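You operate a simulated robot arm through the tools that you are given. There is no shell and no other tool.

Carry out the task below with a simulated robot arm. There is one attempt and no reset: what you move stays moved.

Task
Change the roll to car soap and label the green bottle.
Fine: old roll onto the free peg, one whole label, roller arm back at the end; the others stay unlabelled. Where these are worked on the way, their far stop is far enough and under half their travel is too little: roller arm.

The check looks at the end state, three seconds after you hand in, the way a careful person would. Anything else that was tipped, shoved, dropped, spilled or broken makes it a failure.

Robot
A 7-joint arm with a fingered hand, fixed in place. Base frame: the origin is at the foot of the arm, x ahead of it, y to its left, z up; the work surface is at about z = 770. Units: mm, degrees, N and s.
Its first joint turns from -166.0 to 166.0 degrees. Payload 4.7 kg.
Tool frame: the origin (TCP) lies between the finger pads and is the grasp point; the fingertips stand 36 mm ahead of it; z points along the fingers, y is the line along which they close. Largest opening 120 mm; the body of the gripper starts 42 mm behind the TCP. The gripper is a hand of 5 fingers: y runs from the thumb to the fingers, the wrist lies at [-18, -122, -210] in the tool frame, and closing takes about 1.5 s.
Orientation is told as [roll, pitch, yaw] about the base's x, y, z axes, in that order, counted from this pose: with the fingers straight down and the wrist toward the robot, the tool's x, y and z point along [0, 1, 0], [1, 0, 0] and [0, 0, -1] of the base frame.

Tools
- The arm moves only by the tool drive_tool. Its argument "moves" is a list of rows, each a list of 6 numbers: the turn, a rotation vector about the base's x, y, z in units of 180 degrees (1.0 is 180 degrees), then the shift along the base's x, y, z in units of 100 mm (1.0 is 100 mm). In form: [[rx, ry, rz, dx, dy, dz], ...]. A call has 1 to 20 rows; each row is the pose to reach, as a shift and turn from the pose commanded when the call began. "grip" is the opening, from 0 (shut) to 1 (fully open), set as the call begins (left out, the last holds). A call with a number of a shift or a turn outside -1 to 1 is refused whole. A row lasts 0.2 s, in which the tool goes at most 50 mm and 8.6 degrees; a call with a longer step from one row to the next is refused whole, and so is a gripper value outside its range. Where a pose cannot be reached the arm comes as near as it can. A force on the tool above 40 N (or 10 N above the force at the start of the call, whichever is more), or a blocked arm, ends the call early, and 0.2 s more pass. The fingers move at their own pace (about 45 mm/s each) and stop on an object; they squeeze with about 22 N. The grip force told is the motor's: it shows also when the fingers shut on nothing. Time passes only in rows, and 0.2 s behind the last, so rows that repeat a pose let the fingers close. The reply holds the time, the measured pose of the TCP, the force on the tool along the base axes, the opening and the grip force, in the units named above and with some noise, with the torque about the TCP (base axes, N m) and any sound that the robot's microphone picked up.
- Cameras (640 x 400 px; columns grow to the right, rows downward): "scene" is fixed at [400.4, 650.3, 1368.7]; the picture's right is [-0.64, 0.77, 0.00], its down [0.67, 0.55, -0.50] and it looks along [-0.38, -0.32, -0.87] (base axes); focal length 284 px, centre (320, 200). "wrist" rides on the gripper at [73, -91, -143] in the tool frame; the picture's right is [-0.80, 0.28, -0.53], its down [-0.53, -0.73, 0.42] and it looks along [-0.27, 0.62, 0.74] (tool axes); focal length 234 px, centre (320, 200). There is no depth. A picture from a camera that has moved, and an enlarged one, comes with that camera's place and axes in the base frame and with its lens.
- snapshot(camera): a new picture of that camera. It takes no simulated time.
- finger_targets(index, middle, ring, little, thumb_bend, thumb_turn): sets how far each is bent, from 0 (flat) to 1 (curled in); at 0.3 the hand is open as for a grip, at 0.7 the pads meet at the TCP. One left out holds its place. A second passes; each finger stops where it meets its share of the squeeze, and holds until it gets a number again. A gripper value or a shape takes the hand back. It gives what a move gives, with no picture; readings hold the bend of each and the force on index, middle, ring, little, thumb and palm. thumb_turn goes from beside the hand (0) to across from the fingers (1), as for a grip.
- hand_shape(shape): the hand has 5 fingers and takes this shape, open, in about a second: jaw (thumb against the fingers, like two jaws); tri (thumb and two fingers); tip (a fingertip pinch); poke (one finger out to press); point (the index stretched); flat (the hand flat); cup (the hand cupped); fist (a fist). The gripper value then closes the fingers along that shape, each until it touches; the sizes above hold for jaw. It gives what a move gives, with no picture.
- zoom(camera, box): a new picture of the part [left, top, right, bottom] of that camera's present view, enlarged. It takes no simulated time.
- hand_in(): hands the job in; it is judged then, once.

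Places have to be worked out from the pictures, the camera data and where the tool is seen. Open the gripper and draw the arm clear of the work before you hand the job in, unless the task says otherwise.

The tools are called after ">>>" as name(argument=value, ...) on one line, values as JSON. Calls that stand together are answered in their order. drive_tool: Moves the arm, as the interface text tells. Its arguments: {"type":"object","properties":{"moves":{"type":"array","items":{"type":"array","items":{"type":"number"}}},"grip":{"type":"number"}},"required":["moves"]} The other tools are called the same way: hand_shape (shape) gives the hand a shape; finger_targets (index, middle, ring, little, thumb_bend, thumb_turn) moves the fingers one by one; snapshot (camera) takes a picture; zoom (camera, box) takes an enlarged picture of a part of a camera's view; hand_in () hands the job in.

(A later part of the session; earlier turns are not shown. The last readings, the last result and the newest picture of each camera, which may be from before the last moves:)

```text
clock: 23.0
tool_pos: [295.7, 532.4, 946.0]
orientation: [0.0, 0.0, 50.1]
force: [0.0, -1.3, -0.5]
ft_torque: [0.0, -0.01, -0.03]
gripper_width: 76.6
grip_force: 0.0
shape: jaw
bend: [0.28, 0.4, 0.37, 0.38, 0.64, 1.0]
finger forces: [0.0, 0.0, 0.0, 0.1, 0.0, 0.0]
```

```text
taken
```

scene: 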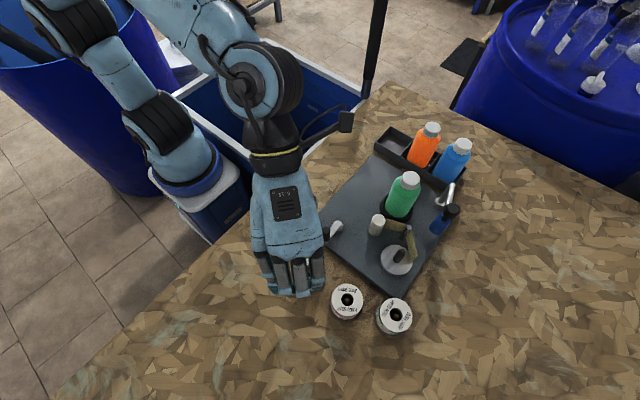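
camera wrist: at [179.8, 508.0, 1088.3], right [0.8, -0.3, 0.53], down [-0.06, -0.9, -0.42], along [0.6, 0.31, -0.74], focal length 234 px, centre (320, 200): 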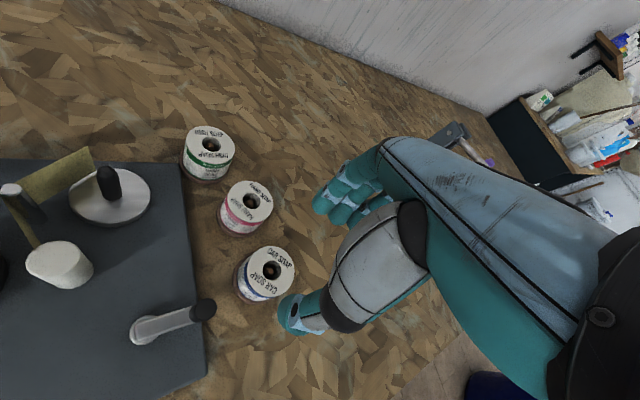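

The spindle is empty and the dish roll is on its peg. I'll enlarge the wrist view to refine the car roll's centre.

>>> zoom(camera="wrist", box=[200, 200, 340, 340])

>>> zoom(camera="wrist", box=[0, 120, 240, 370])

>>> zoom(camera="scene", box=[350, 190, 470, 330])

```text
2.86 times, centred on (270, 270) of wrist
camera zoom: at [179.8, 508.0, 1088.3], right [0.8, -0.3, 0.53], down [-0.06, -0.9, -0.42], along [0.6, 0.31, -0.74], focal length 669 px, centre (463, 0)
```

zoom: 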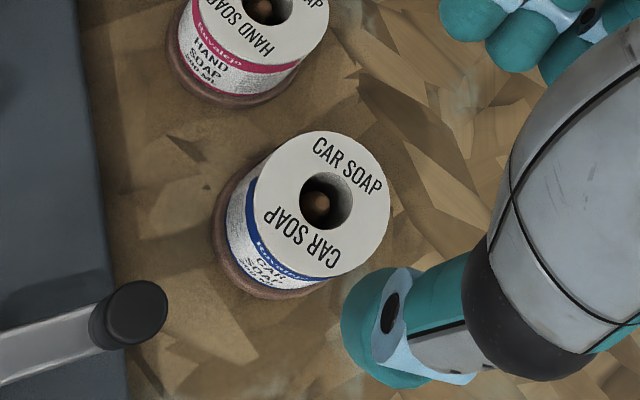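

```text
1.60 times, centred on (120, 245) of wrist
camera zoom: at [179.8, 508.0, 1088.3], right [0.8, -0.3, 0.53], down [-0.06, -0.9, -0.42], along [0.6, 0.31, -0.74], focal length 375 px, centre (640, 128)
```

zoom: 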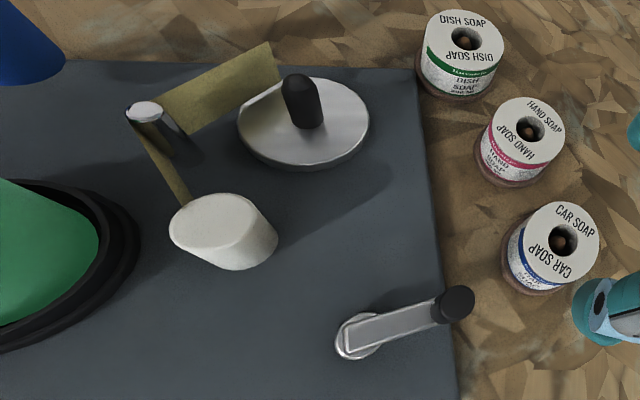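

```text
2.86 times, centred on (410, 260) of scene
camera zoom: at [400.4, 650.3, 1368.7], right [-0.64, 0.77, 0.0], down [0.67, 0.55, -0.5], along [-0.38, -0.32, -0.87], focal length 813 px, centre (63, 29)
```

zoom: 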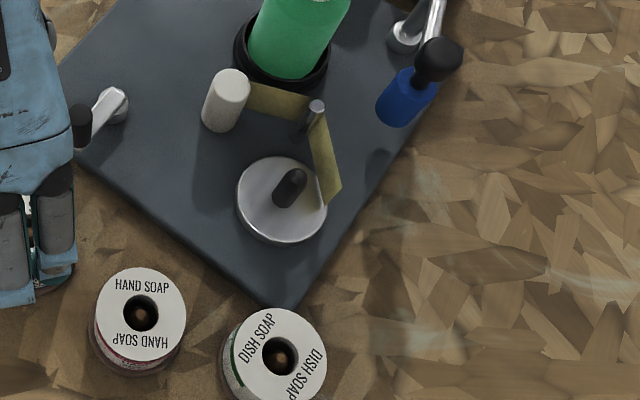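

The car roll centre refines to about (296, 533). I'll make a small correction and descend in two stages to z ≈ 823.

>>> drive_tool(moves=[[0, 0, 0, 0.003, 0.013, -0.25], [0, 0, 0, 0.003, 0.013, -0.5], [0, 0, 0, 0.003, 0.013, -0.75], [0, 0, 0, 0.003, 0.013, -0.75]])

>>> zoom(camera="wrist", box=[200, 150, 400, 360])

>>> zoom(camera="scene", box=[240, 180, 400, 330])

```text
clock: 24.0
tool_pos: [295.3, 532.1, 868.4]
orientation: [0.1, 0.0, 50.1]
force: [0.0, 0.5, -1.5]
ft_torque: [0.0, 0.0, 0.0]
gripper_width: 76.3
grip_force: 0.1
shape: jaw
bend: [0.28, 0.4, 0.37, 0.38, 0.64, 1.0]
finger forces: [0.1, 0.0, 0.0, 0.0, 0.1, 0.0]
```

```text
1.90 times, centred on (300, 255) of wrist
camera zoom: at [180.4, 509.2, 1011.1], right [0.8, -0.3, 0.53], down [-0.06, -0.9, -0.42], along [0.6, 0.31, -0.74], focal length 446 px, centre (358, 95)
```

zoom: 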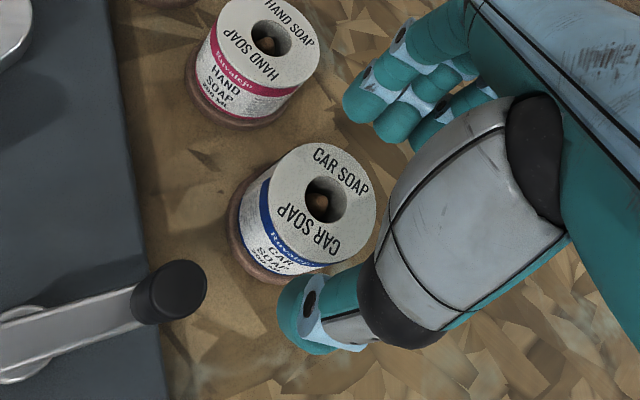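

```text
2.67 times, centred on (320, 255) of scene
camera zoom: at [400.4, 650.3, 1368.7], right [-0.64, 0.77, 0.0], down [0.67, 0.55, -0.5], along [-0.38, -0.32, -0.87], focal length 759 px, centre (320, 53)
```

zoom: 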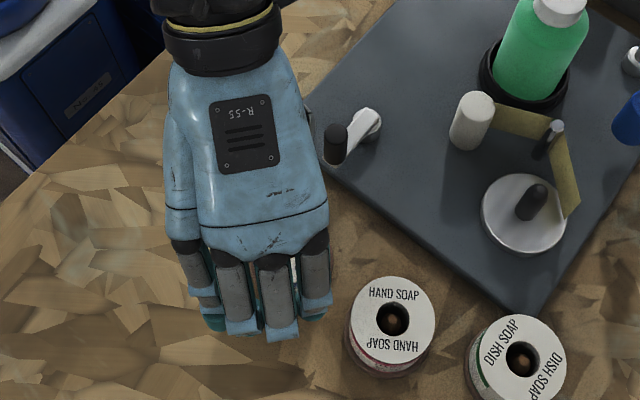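

Alignment is good. I'll descend the last 45 mm to the grasp height.

>>> drive_tool(moves=[[0, 0, 0, 0.005, 0, -0.12], [0, 0, 0, 0.005, 0, -0.24], [0, 0, 0, 0.005, 0, -0.36], [0, 0, 0, 0.005, 0, -0.45], [0, 0, 0, 0.005, 0, -0.45]])

>>> zoom(camera="wrist", box=[200, 150, 400, 360])

```text
clock: 25.2
tool_pos: [295.6, 534.1, 824.0]
orientation: [0.1, 0.0, 50.1]
force: [-0.4, -0.8, 0.1]
ft_torque: [-0.03, -0.01, -0.02]
gripper_width: 76.6
grip_force: 0.0
shape: jaw
bend: [0.28, 0.4, 0.37, 0.38, 0.64, 1.0]
finger forces: [0.0, 0.0, 0.1, 0.0, 0.1, 0.1]
```

```text
1.90 times, centred on (300, 255) of wrist
camera zoom: at [181.6, 509.8, 966.4], right [0.8, -0.3, 0.53], down [-0.06, -0.9, -0.42], along [0.6, 0.3, -0.74], focal length 446 px, centre (358, 95)
```

zoom: 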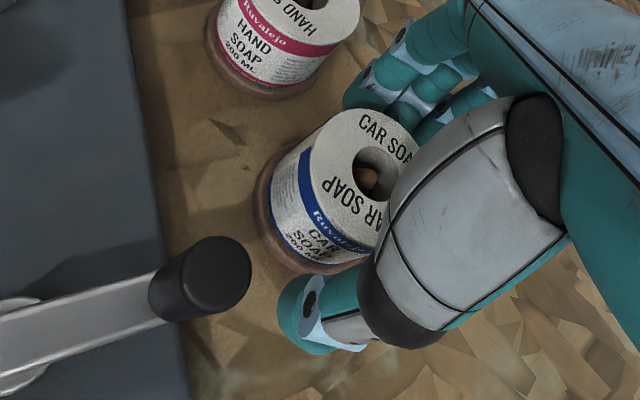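

The thumb and fingers now straddle the car roll, clear of the hand-soap roll and the crank. I'll close on it.

>>> drive_tool(moves=[[0, 0, 0, 0, 0, 0], [0, 0, 0, 0, 0, 0], [0, 0, 0, 0, 0, 0], [0, 0, 0, 0, 0, 0], [0, 0, 0, 0, 0, 0], [0, 0, 0, 0, 0, 0], [0, 0, 0, 0, 0, 0]], grip=0.35)

>>> drive_tool(moves=[[0, 0, 0, 0, 0, 0.1], [0, 0, 0, 0, 0, 0.2], [0, 0, 0, 0, 0, 0.3], [0, 0, 0, 0, 0, 0.4], [0, 0, 0, 0, 0, 0.55], [0, 0, 0, 0, 0, 0.75], [0, 0, 0, 0, 0, 1], [0, 0, 0, 0, 0, 1]])

>>> zoom(camera="wrist", box=[200, 150, 400, 360])

>>> zoom(camera="scene", box=[240, 180, 400, 330])

```text
clock: 26.8
tool_pos: [296.6, 533.9, 823.6]
orientation: [0.0, 0.0, 50.1]
force: [0.2, -1.6, -1.0]
ft_torque: [0.0, 0.01, 0.0]
gripper_width: 49.0
grip_force: 22.7
shape: jaw
bend: [0.74, 0.48, 0.51, 0.48, 0.73, 1.0]
finger forces: [12.4, 5.3, 0.0, 0.0, 18.1, 0.0]
```

```text
clock: 28.6
tool_pos: [296.1, 534.6, 924.5]
orientation: [0.0, 0.0, 50.1]
force: [-0.1, 0.1, -1.0]
ft_torque: [-0.02, -0.03, 0.01]
gripper_width: 49.2
grip_force: 22.2
shape: jaw
bend: [0.74, 0.48, 0.51, 0.48, 0.73, 1.0]
finger forces: [12.4, 5.4, 0.0, 0.0, 17.9, 0.0]
```

```text
1.90 times, centred on (300, 255) of wrist
camera zoom: at [181.6, 510.6, 1067.4], right [0.8, -0.3, 0.53], down [-0.06, -0.9, -0.42], along [0.6, 0.3, -0.74], focal length 446 px, centre (358, 95)
```

zoom: 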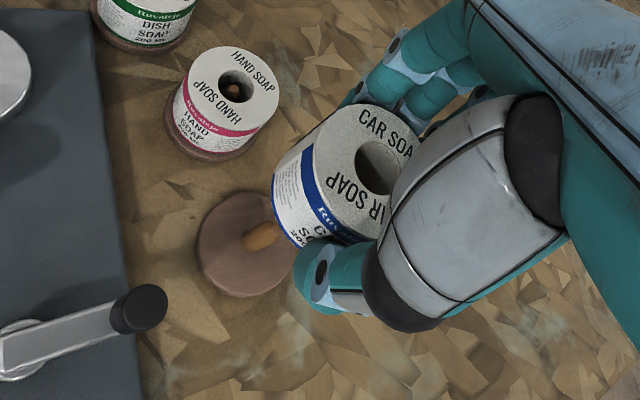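

```text
2.67 times, centred on (320, 255) of scene
camera zoom: at [400.4, 650.3, 1368.7], right [-0.64, 0.77, 0.0], down [0.67, 0.55, -0.5], along [-0.38, -0.32, -0.87], focal length 759 px, centre (320, 53)
```

zoom: 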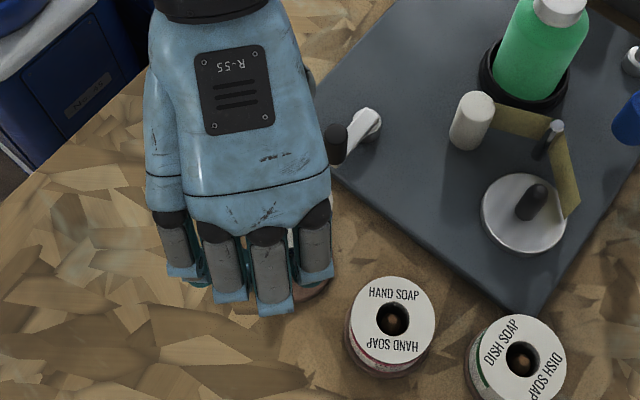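

The car roll is lifted; in the hand its centre sits about 2.5 mm toward the fingers from the TCP. I'll carry it to hover over the spindle at (156, 653), turning back to yaw 80° and compensating for that offset.

>>> drive_tool(moves=[[0, 0, 0.0333, -0.142, 0.118, 0], [0, 0, 0.0667, -0.284, 0.235, 0], [0, 0, 0.1, -0.426, 0.353, 0], [0, 0, 0.1333, -0.567, 0.47, 0], [0, 0, 0.1667, -0.709, 0.588, 0]])

>>> drive_tool(moves=[[0, 0, 0, -0.142, 0.118, 0], [0, 0, 0, -0.284, 0.235, 0], [0, 0, 0, -0.426, 0.353, 0], [0, 0, 0, -0.567, 0.47, 0], [0, 0, 0, -0.709, 0.588, 0], [0, 0, 0, -0.709, 0.588, 0]])

>>> zoom(camera="wrist", box=[200, 150, 400, 380])

>>> zoom(camera="scene", box=[360, 190, 460, 300])

```text
clock: 29.8
tool_pos: [224.6, 592.1, 925.4]
orientation: [0.1, 0.0, 80.1]
force: [-0.2, 0.9, -1.3]
ft_torque: [0.02, 0.02, 0.0]
gripper_width: 49.4
grip_force: 22.3
shape: jaw
bend: [0.74, 0.48, 0.51, 0.48, 0.73, 1.0]
finger forces: [12.4, 5.4, 0.0, 0.1, 17.8, 0.0]
```

```text
clock: 31.2
tool_pos: [155.0, 651.8, 923.5]
orientation: [0.0, 0.0, 80.1]
force: [-0.2, 0.2, -1.4]
ft_torque: [0.01, 0.01, 0.02]
gripper_width: 49.1
grip_force: 21.7
shape: jaw
bend: [0.74, 0.48, 0.51, 0.48, 0.73, 1.0]
finger forces: [12.5, 5.5, 0.0, 0.0, 17.9, 0.0]
```

```text
1.74 times, centred on (300, 265) of wrist
camera zoom: at [66.6, 573.4, 1066.9], right [0.84, 0.14, 0.53], down [0.4, -0.81, -0.42], along [0.37, 0.57, -0.74], focal length 407 px, centre (355, 87)
```

zoom: 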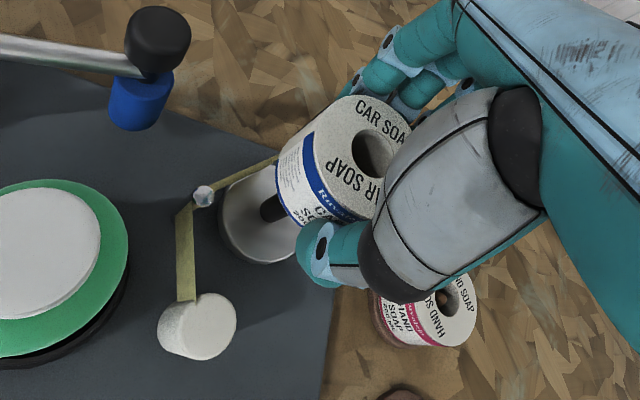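

```text
3.64 times, centred on (410, 245) of scene
camera zoom: at [400.4, 650.3, 1368.7], right [-0.64, 0.77, 0.0], down [0.67, 0.55, -0.5], along [-0.38, -0.32, -0.87], focal length 1035 px, centre (-7, 36)
```

zoom: 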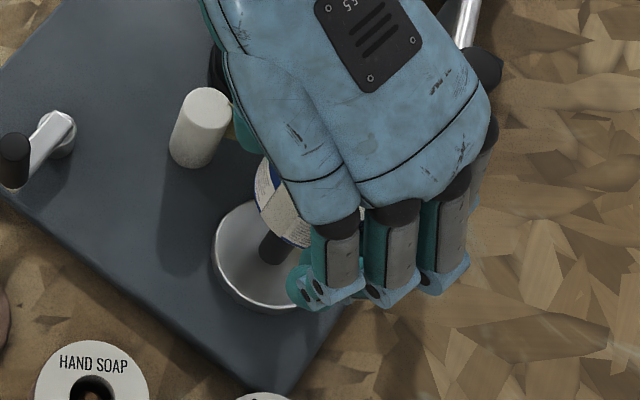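

The roll sits directly above where the dish roll was, within about 0.5 mm. I'll lower it onto the spindle gently.

>>> drive_tool(moves=[[0, 0, 0, 0, 0, -0.12], [0, 0, 0, 0, 0, -0.24], [0, 0, 0, 0, 0, -0.34], [0, 0, 0, 0, 0, -0.42], [0, 0, 0, 0, 0, -0.5], [0, 0, 0, 0, 0, -0.58], [0, 0, 0, 0, 0, -0.66], [0, 0, 0, 0, 0, -0.72], [0, 0, 0, 0, 0, -0.72]])

>>> zoom(camera="wrist", box=[200, 150, 400, 380])

```text
clock: 33.2
tool_pos: [154.7, 651.2, 853.6]
orientation: [0.0, 0.0, 80.0]
force: [-0.4, 0.6, -1.1]
ft_torque: [0.0, -0.05, 0.01]
gripper_width: 49.1
grip_force: 21.7
shape: jaw
bend: [0.74, 0.48, 0.51, 0.48, 0.73, 1.0]
finger forces: [12.5, 5.4, 0.1, 0.0, 17.8, 0.0]
```

```text
1.74 times, centred on (300, 265) of wrist
camera zoom: at [66.6, 572.8, 995.3], right [0.84, 0.14, 0.53], down [0.4, -0.81, -0.42], along [0.37, 0.57, -0.74], focal length 407 px, centre (355, 87)
```

zoom: 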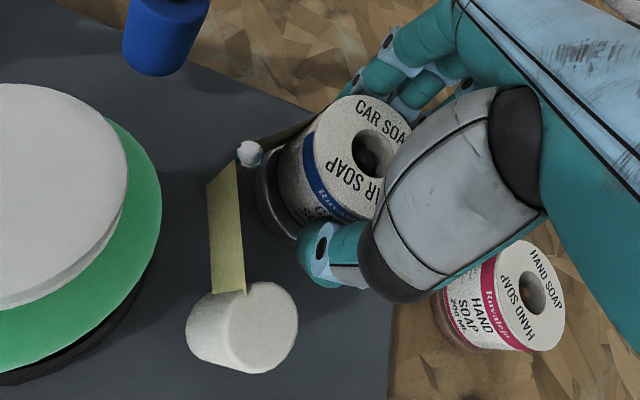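

The spindle's dark tip is visible in the hole, so it's threading on. I'll lower the final ~9 mm with force watch.

>>> drive_tool(moves=[[0, 0, 0, 0, 0, -0.025], [0, 0, 0, 0, 0, -0.05], [0, 0, 0, 0, 0, -0.07], [0, 0, 0, 0, 0, -0.07]])

>>> drive_tool(moves=[[0, 0, 0, 0, 0, -0.01], [0, 0, 0, 0, 0, -0.02], [0, 0, 0, 0, 0, -0.02]])

```text
clock: 34.2
tool_pos: [154.1, 651.4, 846.6]
orientation: [0.0, -0.1, 80.1]
force: [-0.3, -0.2, -0.9]
ft_torque: [0.0, -0.01, 0.02]
gripper_width: 49.1
grip_force: 21.3
shape: jaw
bend: [0.74, 0.48, 0.51, 0.48, 0.73, 1.0]
finger forces: [12.5, 5.4, 0.1, 0.0, 17.8, 0.0]
```

```text
clock: 35.0
tool_pos: [152.6, 651.6, 842.4]
orientation: [0.0, 0.1, 80.0]
force: [0.5, 0.0, -1.1]
ft_torque: [0.0, 0.0, 0.06]
gripper_width: 49.1
grip_force: 22.4
shape: jaw
bend: [0.74, 0.48, 0.51, 0.48, 0.73, 1.0]
finger forces: [12.5, 5.4, 0.0, 0.1, 17.7, 0.0]
```

No contact yet at 842. I'll continue down in 1 mm steps.

>>> drive_tool(moves=[[0, 0, 0, 0, 0, -0.01], [0, 0, 0, 0, 0, -0.02], [0, 0, 0, 0, 0, -0.02]])

>>> zoom(camera="wrist", box=[200, 150, 400, 380])

```text
clock: 35.8
tool_pos: [154.5, 651.6, 842.0]
orientation: [-0.1, 0.0, 80.1]
force: [0.1, -0.4, -0.4]
ft_torque: [0.04, 0.02, 0.04]
gripper_width: 49.3
grip_force: 21.9
shape: jaw
bend: [0.74, 0.48, 0.51, 0.48, 0.73, 1.0]
finger forces: [12.5, 5.5, 0.1, 0.0, 17.9, 0.1]
```

```text
1.74 times, centred on (300, 265) of wrist
camera zoom: at [66.5, 573.3, 984.3], right [0.84, 0.14, 0.53], down [0.4, -0.81, -0.42], along [0.37, 0.57, -0.74], focal length 407 px, centre (355, 87)
```

zoom: 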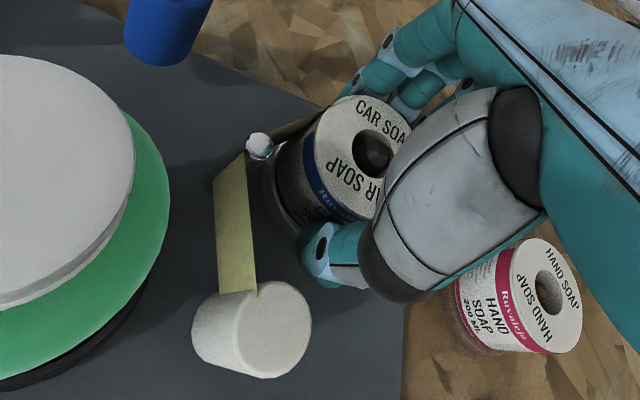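

The spindle tip is now up near the roll's top face, as it was with the dish roll. Continuing a bit further to feel for the seat.

>>> drive_tool(moves=[[0, 0, 0, 0, 0, -0.01], [0, 0, 0, 0, 0, -0.02], [0, 0, 0, 0, 0, -0.02]])

```text
clock: 36.6
tool_pos: [153.5, 652.5, 841.1]
orientation: [0.0, -0.1, 80.1]
force: [-0.9, -2.2, 8.6]
ft_torque: [0.04, -0.03, 0.01]
gripper_width: 49.3
grip_force: 21.6
shape: jaw
bend: [0.74, 0.48, 0.51, 0.48, 0.73, 1.0]
finger forces: [12.2, 5.6, 0.0, 0.1, 19.7, 0.1]
```

Contact at 8.6 N: the roll is seated. I'll open to release, then lift straight up.

>>> drive_tool(moves=[[0, 0, 0, 0, 0, 0.005], [0, 0, 0, 0, 0, 0.01], [0, 0, 0, 0, 0, 0.01], [0, 0, 0, 0, 0, 0.01], [0, 0, 0, 0, 0, 0.01], [0, 0, 0, 0, 0, 0.01]], grip=0.64)

>>> drive_tool(moves=[[0, 0, 0, 0, 0, 0.1], [0, 0, 0, 0, 0, 0.25], [0, 0, 0, 0, 0, 0.5], [0, 0, 0, 0, 0, 0.8], [0, 0, 0, 0, 0, 1]])

>>> snapshot(camera="wrist")

>>> zoom(camera="scene", box=[340, 190, 460, 320])

```text
clock: 38.0
tool_pos: [153.9, 653.1, 840.6]
orientation: [0.0, -0.1, 80.1]
force: [-0.1, 1.1, 0.5]
ft_torque: [0.01, 0.03, 0.0]
gripper_width: 76.2
grip_force: 0.0
shape: jaw
bend: [0.28, 0.4, 0.37, 0.38, 0.64, 1.0]
finger forces: [0.1, 0.1, 0.1, 0.1, 0.0, 0.0]
```

```text
clock: 39.2
tool_pos: [153.9, 652.1, 939.7]
orientation: [0.0, 0.1, 80.0]
force: [-0.4, -0.2, -0.2]
ft_torque: [-0.01, -0.01, 0.0]
gripper_width: 76.6
grip_force: 0.2
shape: jaw
bend: [0.28, 0.4, 0.37, 0.38, 0.64, 1.0]
finger forces: [0.0, 0.1, 0.1, 0.0, 0.0, 0.0]
```

```text
taken
camera wrist: at [66.8, 573.4, 1081.6], right [0.84, 0.14, 0.53], down [0.4, -0.81, -0.42], along [0.37, 0.56, -0.74], focal length 234 px, centre (320, 200)
```

wrist: 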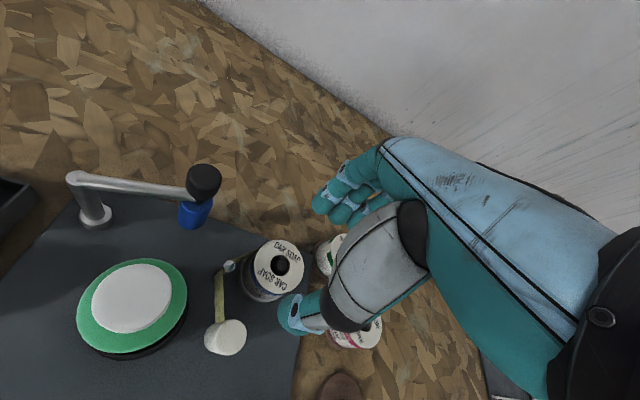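

```text
3.08 times, centred on (400, 255) of scene
camera zoom: at [400.4, 650.3, 1368.7], right [-0.64, 0.77, 0.0], down [0.67, 0.55, -0.5], along [-0.38, -0.32, -0.87], focal length 875 px, centre (74, 31)
```

zoom: 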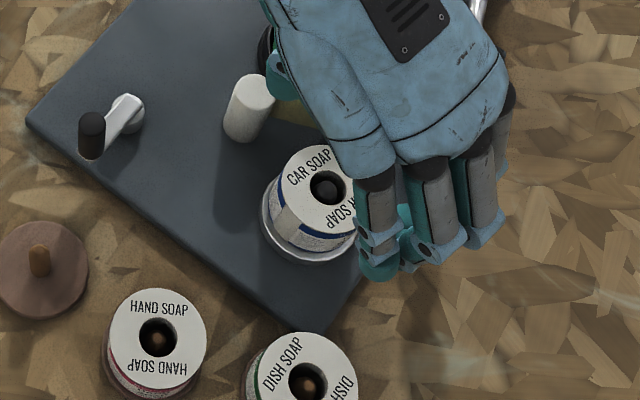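

The car roll is on the spindle. I'll enlarge the wrist view to check seating and the web, plus the bottle/roller arm geometry.

>>> zoom(camera="wrist", box=[60, 150, 310, 380])

>>> zoom(camera="wrist", box=[190, 220, 320, 370])

```text
1.74 times, centred on (185, 265) of wrist
camera zoom: at [66.8, 573.4, 1081.6], right [0.84, 0.14, 0.53], down [0.4, -0.81, -0.42], along [0.37, 0.56, -0.74], focal length 407 px, centre (555, 87)
```

zoom: 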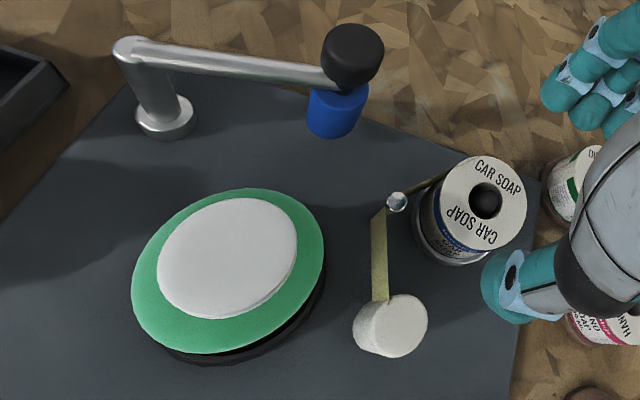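

```text
2.67 times, centred on (255, 295) of wrist
camera zoom: at [66.8, 573.4, 1081.6], right [0.84, 0.14, 0.53], down [0.4, -0.81, -0.42], along [0.37, 0.56, -0.74], focal length 624 px, centre (493, -53)
```

zoom: 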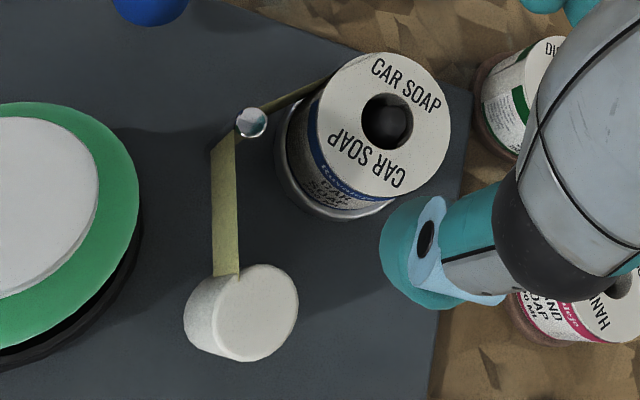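

The web now leads to the car roll. The roller arm comes next: the blue roller should swing toward the bottle, about −y at the knob. I'll rise and try the "poke" shape to see its geometry.

>>> drive_tool(moves=[[0, 0, 0, 0, 0, 0.4], [0, 0, 0, 0, 0, 0.8]])

>>> hand_shape(shape="poke")

>>> snapshot(camera="wrist")

>>> snapshot(camera="scene")

```text
clock: 39.8
tool_pos: [153.2, 652.2, 1019.3]
orientation: [0.0, 0.1, 80.1]
force: [-0.9, 0.1, -0.1]
ft_torque: [-0.04, 0.04, -0.02]
gripper_width: 76.5
grip_force: 0.2
shape: jaw
bend: [0.28, 0.4, 0.37, 0.38, 0.64, 1.0]
finger forces: [0.0, 0.1, 0.0, 0.0, 0.0, 0.0]
```

```text
clock: 40.7
tool_pos: [154.2, 652.0, 1017.7]
orientation: [0.0, 0.0, 80.1]
force: [0.8, 1.0, 0.1]
ft_torque: [-0.01, -0.01, 0.0]
gripper_width: 0.0
grip_force: 0.1
shape: poke
bend: [0.7, 0.7, 0.99, 0.99, 1.0, 1.0]
finger forces: [0.0, 0.1, 0.0, 0.1, 0.0, 0.0]
```

```text
taken
camera wrist: at [65.9, 573.2, 1162.0], right [0.84, 0.14, 0.53], down [0.4, -0.81, -0.42], along [0.37, 0.57, -0.74], focal length 234 px, centre (320, 200)
```

wrist: 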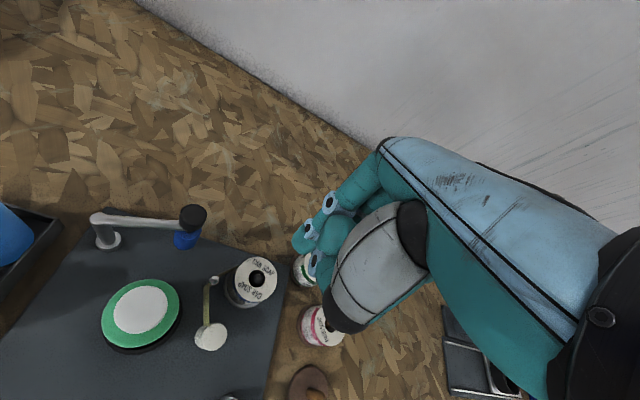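

```text
taken
```

scene: 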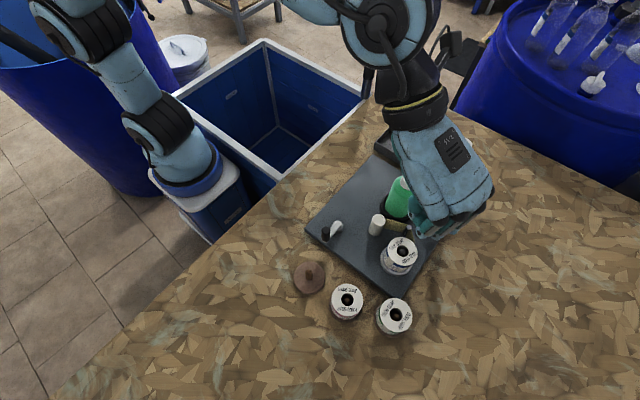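

>>> zoom(camera="wrist", box=[260, 130, 440, 350])

>>> zoom(camera="scene", box=[370, 90, 510, 270])

```text
1.82 times, centred on (350, 240) of wrist
camera zoom: at [65.9, 573.2, 1162.0], right [0.84, 0.14, 0.53], down [0.4, -0.81, -0.42], along [0.37, 0.57, -0.74], focal length 426 px, centre (266, 127)
```

zoom: 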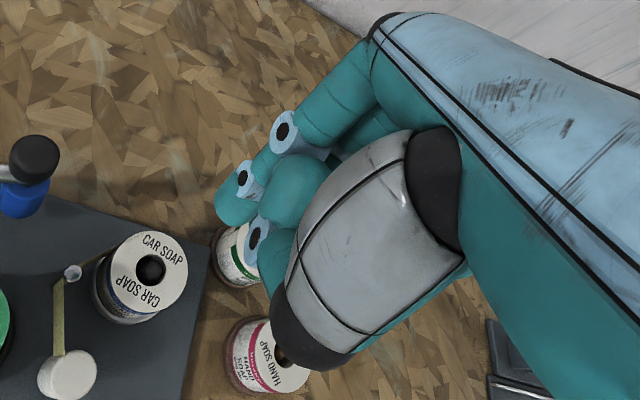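

```text
2.22 times, centred on (440, 180) of scene
camera zoom: at [400.4, 650.3, 1368.7], right [-0.64, 0.77, 0.0], down [0.67, 0.55, -0.5], along [-0.38, -0.32, -0.87], focal length 632 px, centre (53, 244)
```

zoom: 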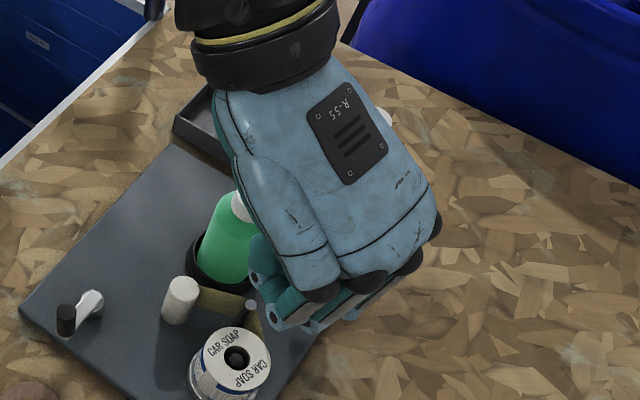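

In poke shape the index tip is at about tool (13, 0, 35), with middle beside it; sideways pushing along tool x will be stiff. I'll turn to yaw 180° so the hand body stays on the +x side, away from the bottle. Then I'll move to the +y side of the roller-arm knob, staying high.

>>> drive_tool(moves=[[0, 0, 0.04, -0.07, 0.06, 0], [0, 0, 0.08, -0.14, 0.12, 0], [0, 0, 0.12, -0.21, 0.18, 0], [0, 0, 0.16, -0.28, 0.24, 0], [0, 0, 0.2, -0.35, 0.3, 0], [0, 0, 0.24, -0.43, 0.36, 0], [0, 0, 0.2778, -0.5, 0.4, 0]])

>>> drive_tool(moves=[[0, 0, 0.04, -0.07, 0.06, 0], [0, 0, 0.08, -0.14, 0.12, 0], [0, 0, 0.12, -0.21, 0.18, 0], [0, 0, 0.16, -0.28, 0.24, 0], [0, 0, 0.2, -0.35, 0.3, 0], [0, 0, 0.24, -0.43, 0.36, 0], [0, 0, 0.2778, -0.5, 0.4, 0]])

>>> snapshot(camera="scene")

>>> snapshot(camera="wrist")

```text
clock: 42.3
tool_pos: [104.3, 692.4, 1019.5]
orientation: [0.0, -0.1, 130.2]
force: [0.8, 0.1, 0.5]
ft_torque: [0.0, -0.02, -0.02]
gripper_width: 0.1
grip_force: 0.1
shape: poke
bend: [0.7, 0.7, 0.99, 0.99, 1.0, 1.0]
finger forces: [0.1, 0.0, 0.1, 0.0, 0.0, 0.1]
```

```text
clock: 43.9
tool_pos: [52.7, 730.8, 1020.7]
orientation: [-0.1, 0.0, -179.7]
force: [0.5, -0.7, 0.5]
ft_torque: [0.02, -0.04, -0.01]
gripper_width: 0.0
grip_force: 0.1
shape: poke
bend: [0.7, 0.7, 0.99, 0.99, 1.0, 1.0]
finger forces: [0.1, 0.0, 0.1, 0.0, 0.0, 0.0]
```

```text
taken
```

scene: 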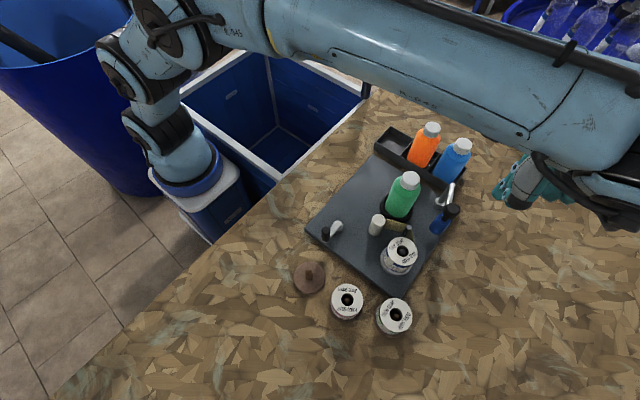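

```text
taken
camera wrist: at [144.6, 658.2, 1163.4], right [-0.28, 0.8, 0.53], down [0.73, 0.53, -0.42], along [-0.62, 0.26, -0.74], focal length 234 px, centre (320, 200)
```

wrist: 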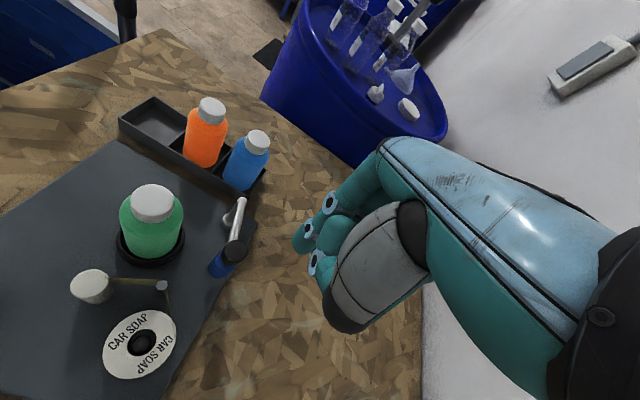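

Yaw 180° was reached without trouble. I'll zoom in on the roller arm from here.

>>> zoom(camera="wrist", box=[110, 160, 310, 310])

>>> zoom(camera="scene", box=[380, 130, 540, 260])

```text
2.67 times, centred on (210, 235) of wrist
camera zoom: at [144.6, 658.2, 1163.4], right [-0.28, 0.8, 0.53], down [0.73, 0.53, -0.42], along [-0.62, 0.26, -0.74], focal length 624 px, centre (613, 107)
```

zoom: 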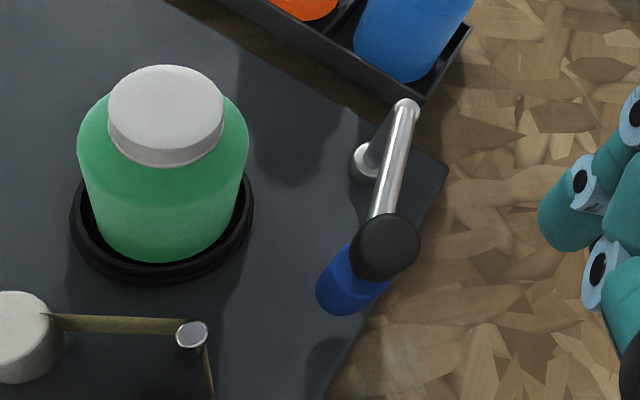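

```text
3.08 times, centred on (460, 195) of scene
camera zoom: at [400.4, 650.3, 1368.7], right [-0.64, 0.77, 0.0], down [0.67, 0.55, -0.5], along [-0.38, -0.32, -0.87], focal length 875 px, centre (-111, 215)
```

zoom: 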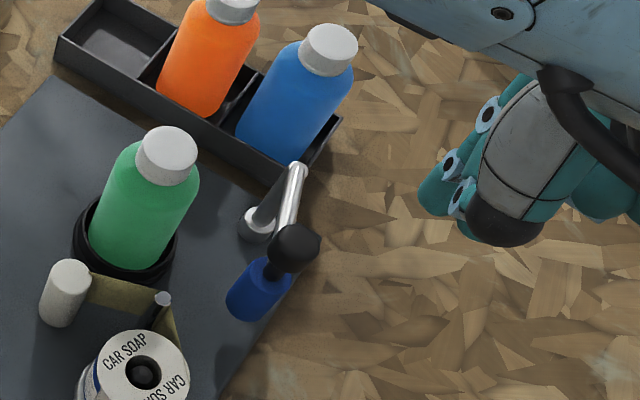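

The knob is confirmed at about (52, 683), its body between z 874 and 898. I'll descend beside it on its +y side, with the tip at z ≈ 878, keeping about 10 mm clear.

>>> drive_tool(moves=[[0, 0, 0, -0.02, 0.03, -0.25], [0, 0, 0, -0.02, 0.03, -0.5], [0, 0, 0, -0.02, 0.03, -0.75], [0, 0, 0, -0.02, 0.03, -1], [0, 0, 0, -0.02, 0.03, -1]])

>>> zoom(camera="wrist", box=[160, 120, 360, 320])

>>> zoom(camera="scene", box=[380, 130, 540, 260])

```text
clock: 45.1
tool_pos: [49.5, 734.3, 921.0]
orientation: [-0.1, -0.1, -179.9]
force: [-0.8, -0.7, 0.7]
ft_torque: [0.0, -0.01, 0.0]
gripper_width: 0.0
grip_force: 0.1
shape: poke
bend: [0.7, 0.7, 0.99, 0.99, 1.0, 1.0]
finger forces: [0.1, 0.0, 0.1, 0.1, 0.0, 0.0]
```

```text
2.00 times, centred on (260, 220) of wrist
camera zoom: at [142.3, 661.1, 1063.5], right [-0.28, 0.8, 0.53], down [0.73, 0.53, -0.42], along [-0.62, 0.27, -0.74], focal length 468 px, centre (440, 160)
```

zoom: 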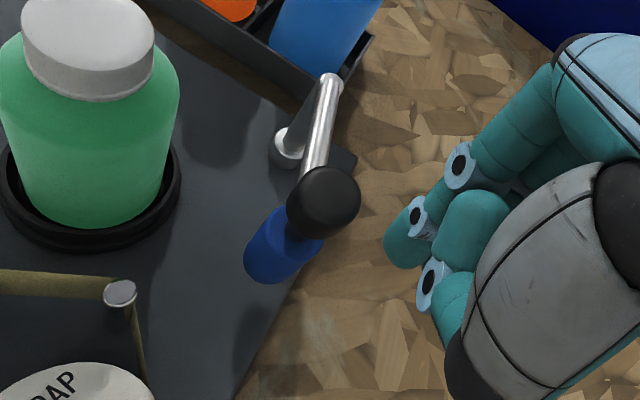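

```text
3.08 times, centred on (460, 195) of scene
camera zoom: at [400.4, 650.3, 1368.7], right [-0.64, 0.77, 0.0], down [0.67, 0.55, -0.5], along [-0.38, -0.32, -0.87], focal length 875 px, centre (-111, 215)
```

zoom: 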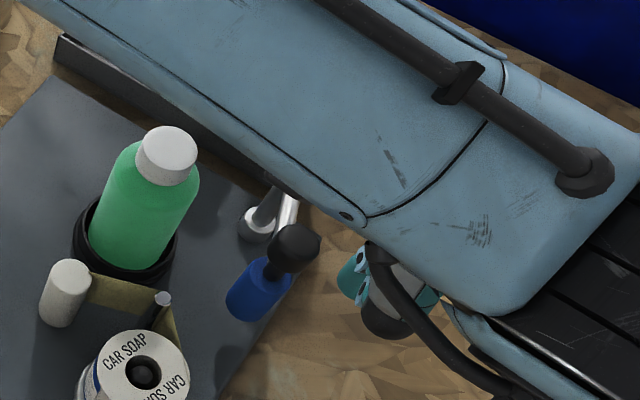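

Clear beside the knob with the tip at z ≈ 883. I'll descend 5 mm and begin pushing in −y gently.

>>> drive_tool(moves=[[0, 0, 0, 0, 0, -0.05], [0, 0, 0, 0, -0.05, -0.05], [0, 0, 0, 0, -0.1, -0.05], [0, 0, 0, 0, -0.14, -0.05], [0, 0, 0, 0, -0.18, -0.05], [0, 0, 0, 0, -0.22, -0.05], [0, 0, 0, 0, -0.22, -0.05]])

>>> zoom(camera="wrist", box=[160, 120, 360, 320])

```text
clock: 46.7
tool_pos: [51.2, 711.5, 915.5]
orientation: [0.0, 0.0, -179.9]
force: [-0.6, 2.0, 0.1]
ft_torque: [0.01, 0.0, -0.01]
gripper_width: 0.2
grip_force: 0.0
shape: poke
bend: [0.7, 0.7, 0.99, 0.99, 1.0, 1.0]
finger forces: [1.4, 0.0, 0.1, 0.0, 0.1, 0.1]
```

```text
2.00 times, centred on (260, 220) of wrist
camera zoom: at [142.6, 638.8, 1057.9], right [-0.28, 0.8, 0.52], down [0.73, 0.53, -0.42], along [-0.62, 0.27, -0.74], focal length 468 px, centre (440, 160)
```

zoom: 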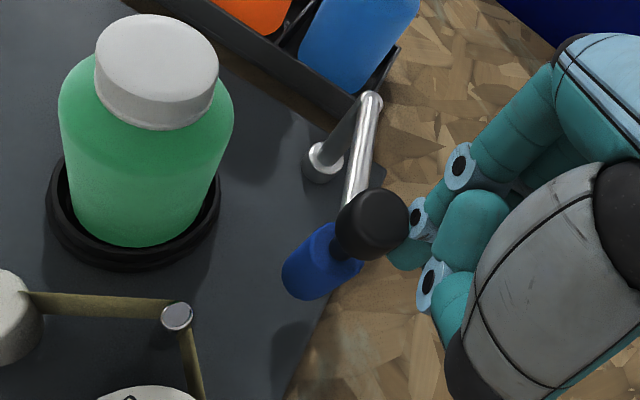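

Contact: about 2 N at the index. I'll keep pushing in −y in 4 mm steps and watch how the roller approaches the bottle.

>>> drive_tool(moves=[[0, 0, 0, 0.01, -0.04, 0], [0, 0, 0, 0.02, -0.08, 0], [0, 0, 0, 0.03, -0.12, 0], [0, 0, 0, 0.04, -0.16, 0], [0, 0, 0, 0.04, -0.2, 0], [0, 0, 0, 0.04, -0.2, 0]])

>>> zoom(camera="wrist", box=[160, 120, 360, 320])

```text
clock: 48.1
tool_pos: [57.0, 692.0, 914.1]
orientation: [0.0, 0.1, -179.9]
force: [-0.8, 0.5, -0.2]
ft_torque: [-0.01, 0.01, 0.05]
gripper_width: 0.2
grip_force: 0.1
shape: poke
bend: [0.7, 0.7, 0.99, 0.99, 1.0, 1.0]
finger forces: [0.2, 0.1, 0.0, 0.0, 0.0, 0.0]
```

```text
2.00 times, centred on (260, 220) of wrist
camera zoom: at [147.8, 619.0, 1056.9], right [-0.28, 0.8, 0.52], down [0.73, 0.53, -0.42], along [-0.62, 0.26, -0.74], focal length 468 px, centre (440, 160)
```

zoom: 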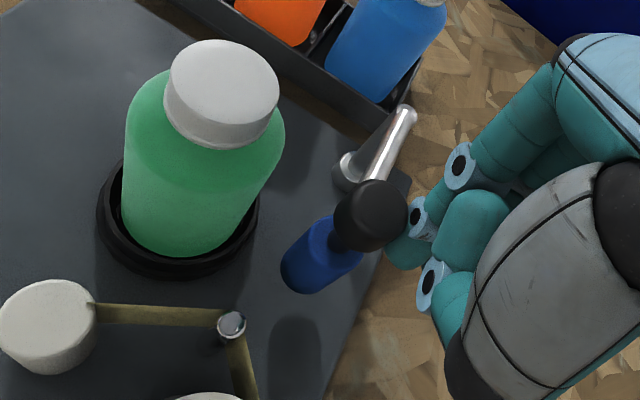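

The arm swings freely with little force and is getting close to the bottle. I'll continue in smaller steps until it stops.

>>> drive_tool(moves=[[0, 0, 0, 0, -0.04, 0], [0, 0, 0, 0, -0.08, 0], [0, 0, 0, 0, -0.11, 0], [0, 0, 0, 0, -0.14, 0], [0, 0, 0, 0, -0.16, 0], [0, 0, 0, 0, -0.16, 0]])

>>> zoom(camera="wrist", box=[160, 120, 360, 320])

>>> zoom(camera="scene", box=[360, 140, 500, 260])

```text
clock: 49.5
tool_pos: [56.1, 676.9, 914.8]
orientation: [0.0, 0.0, -179.9]
force: [0.2, 0.0, 0.6]
ft_torque: [0.01, -0.01, -0.02]
gripper_width: 0.0
grip_force: 0.1
shape: poke
bend: [0.7, 0.7, 0.99, 0.99, 1.0, 1.0]
finger forces: [0.0, 0.0, 0.1, 0.0, 0.0, 0.0]
```

```text
2.00 times, centred on (260, 220) of wrist
camera zoom: at [147.4, 603.4, 1058.0], right [-0.28, 0.8, 0.53], down [0.73, 0.53, -0.42], along [-0.62, 0.27, -0.74], focal length 468 px, centre (440, 160)
```

zoom: 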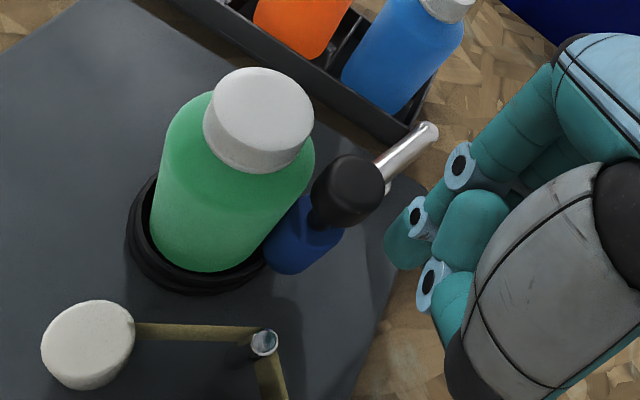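

```text
3.33 times, centred on (430, 200) of scene
camera zoom: at [400.4, 650.3, 1368.7], right [-0.64, 0.77, 0.0], down [0.67, 0.55, -0.5], along [-0.38, -0.32, -0.87], focal length 948 px, centre (-47, 200)
```

zoom: 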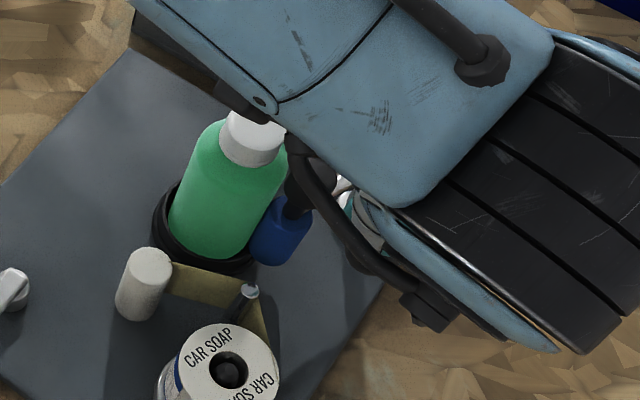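

The arm snapped over by itself: the blue roller now rests against the bottle and has left my finger, so the linkage is bistable and at its far stop. I'll back off and rise straight up, then check.

>>> drive_tool(moves=[[0, 0, 0, 0, 0.08, 0.05], [0, 0, 0, 0, 0.1, 0.3], [0, 0, 0, 0, 0.1, 0.65], [0, 0, 0, 0, 0.1, 1]])

>>> zoom(camera="wrist", box=[100, 160, 320, 340])

```text
clock: 50.5
tool_pos: [55.0, 687.6, 1014.2]
orientation: [0.1, 0.0, -179.9]
force: [-0.1, 0.8, 0.3]
ft_torque: [-0.06, 0.0, 0.01]
gripper_width: 0.0
grip_force: 0.1
shape: poke
bend: [0.7, 0.7, 0.99, 0.99, 1.0, 1.0]
finger forces: [0.1, 0.1, 0.0, 0.0, 0.0, 0.1]
```

```text
2.22 times, centred on (210, 250) of wrist
camera zoom: at [146.5, 614.1, 1157.6], right [-0.28, 0.8, 0.52], down [0.73, 0.53, -0.43], along [-0.62, 0.26, -0.74], focal length 520 px, centre (564, 89)
```

zoom: 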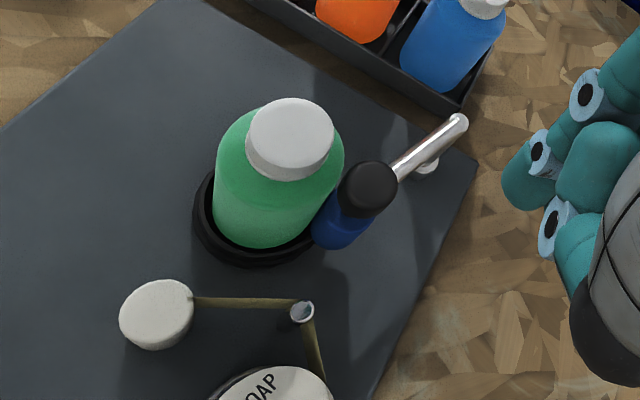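

The roller is firmly against the bottle, with the knob now near (51, 630). Next I'll go back to jaw shape, travel high to the crank, and turn to yaw ≈ 15°.

>>> hand_shape(shape="jaw")

>>> drive_tool(moves=[[0, 0, -0.0417, 0.07, -0.08, 0], [0, 0, -0.0833, 0.15, -0.16, 0], [0, 0, -0.125, 0.22, -0.24, 0], [0, 0, -0.1667, 0.29, -0.32, 0], [0, 0, -0.2083, 0.36, -0.4, 0], [0, 0, -0.25, 0.43, -0.48, 0], [0, 0, -0.2917, 0.5, -0.56, 0], [0, 0, -0.3333, 0.58, -0.64, 0], [0, 0, -0.375, 0.65, -0.72, 0], [0, 0, -0.4167, 0.73, -0.8, 0], [0, 0, -0.4583, 0.8, -0.87, 0]], grip=0.4)

>>> drive_tool(moves=[[0, 0, -0.0417, 0.07, -0.08, 0], [0, 0, -0.0833, 0.15, -0.16, 0], [0, 0, -0.125, 0.22, -0.24, 0], [0, 0, -0.1667, 0.29, -0.32, 0], [0, 0, -0.2083, 0.36, -0.4, 0], [0, 0, -0.25, 0.43, -0.48, 0], [0, 0, -0.2917, 0.5, -0.56, 0], [0, 0, -0.3333, 0.58, -0.64, 0], [0, 0, -0.375, 0.65, -0.72, 0], [0, 0, -0.4167, 0.73, -0.8, 0], [0, 0, -0.4583, 0.8, -0.87, 0]])

>>> snapshot(camera="wrist")

>>> snapshot(camera="scene")

```text
clock: 51.4
tool_pos: [53.9, 687.7, 1015.2]
orientation: [0.1, 0.0, -180.0]
force: [-0.3, -0.7, 0.4]
ft_torque: [0.0, 0.0, 0.02]
gripper_width: 120.0
grip_force: 0.0
shape: jaw
bend: [0.3, 0.3, 0.3, 0.3, 0.3, 0.98]
finger forces: [0.1, 0.0, 0.1, 0.1, 0.0, 0.0]
```

```text
clock: 53.8
tool_pos: [136.9, 598.8, 1014.1]
orientation: [0.0, 0.0, 97.6]
force: [0.3, 0.3, -1.0]
ft_torque: [-0.02, 0.03, -0.03]
gripper_width: 48.4
grip_force: 0.1
shape: jaw
bend: [0.74, 0.49, 0.46, 0.44, 0.73, 1.0]
finger forces: [0.0, 0.0, 0.0, 0.1, 0.0, 0.0]
```

```text
clock: 56.2
tool_pos: [216.4, 512.6, 1015.7]
orientation: [0.0, 0.1, 15.0]
force: [0.7, 0.3, 0.1]
ft_torque: [-0.01, 0.01, 0.0]
gripper_width: 48.5
grip_force: 0.0
shape: jaw
bend: [0.74, 0.49, 0.46, 0.44, 0.73, 1.0]
finger forces: [0.0, 0.0, 0.0, 0.0, 0.0, 0.1]
```

```text
taken
camera wrist: at [109.4, 557.8, 1158.2], right [0.48, -0.7, 0.53], down [-0.57, -0.7, -0.42], along [0.67, -0.1, -0.74], focal length 234 px, centre (320, 200)
```

wrist: 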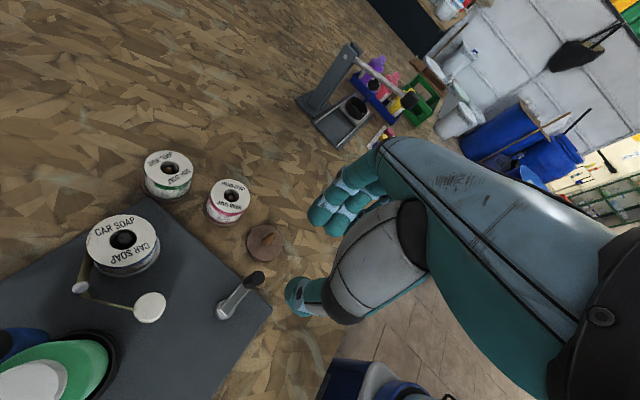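

```text
taken
```

scene: 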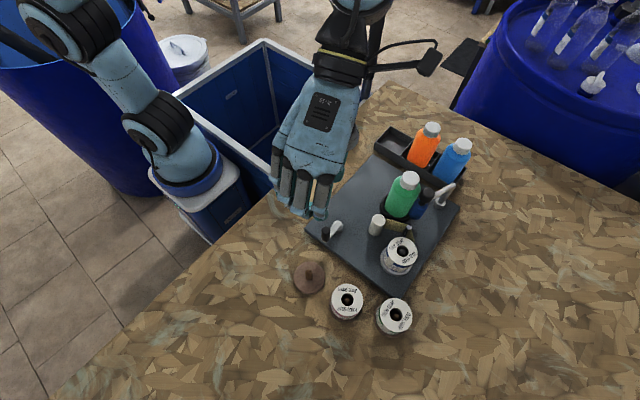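

The hand is above the crank at yaw 15°. I'll zoom in on the crank from both cameras, and on the bottle with its roller.

>>> zoom(camera="wrist", box=[180, 220, 330, 370])

>>> zoom(camera="scene", box=[300, 195, 380, 265])

>>> zoom(camera="scene", box=[350, 150, 480, 280])

```text
2.67 times, centred on (255, 295) of wrist
camera zoom: at [109.4, 557.8, 1158.2], right [0.48, -0.7, 0.53], down [-0.57, -0.7, -0.42], along [0.67, -0.1, -0.74], focal length 624 px, centre (493, -53)
```

zoom: 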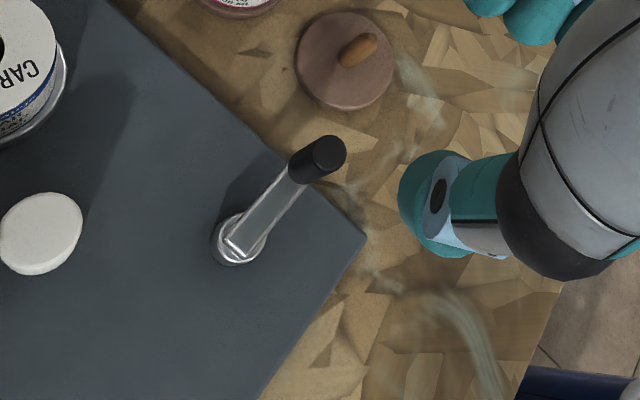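

```text
5.71 times, centred on (340, 230) of scene
camera zoom: at [400.4, 650.3, 1368.7], right [-0.64, 0.77, 0.0], down [0.67, 0.55, -0.5], along [-0.38, -0.32, -0.87], focal length 1626 px, centre (206, 29)
```

zoom: 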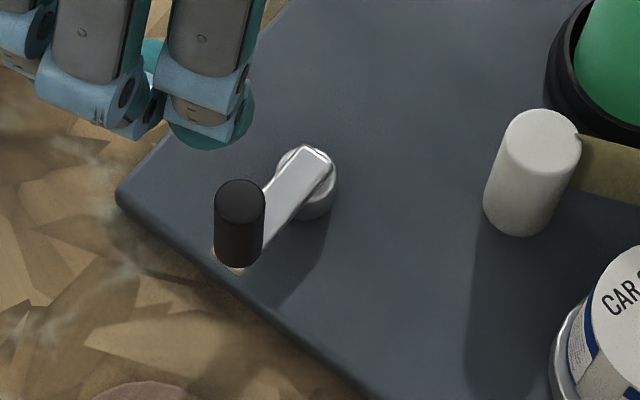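

```text
3.08 times, centred on (415, 215) of scene
camera zoom: at [400.4, 650.3, 1368.7], right [-0.64, 0.77, 0.0], down [0.67, 0.55, -0.5], along [-0.38, -0.32, -0.87], focal length 875 px, centre (28, 154)
```

zoom: 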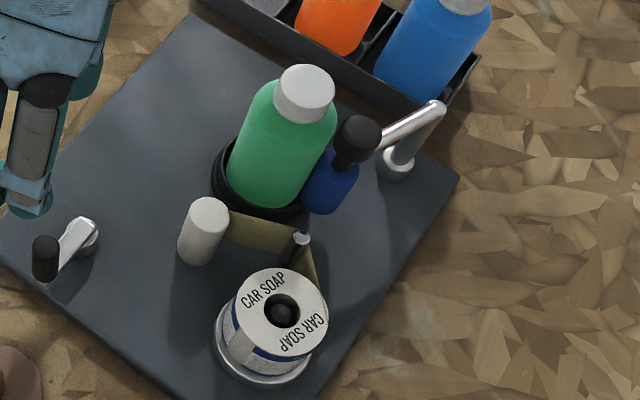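

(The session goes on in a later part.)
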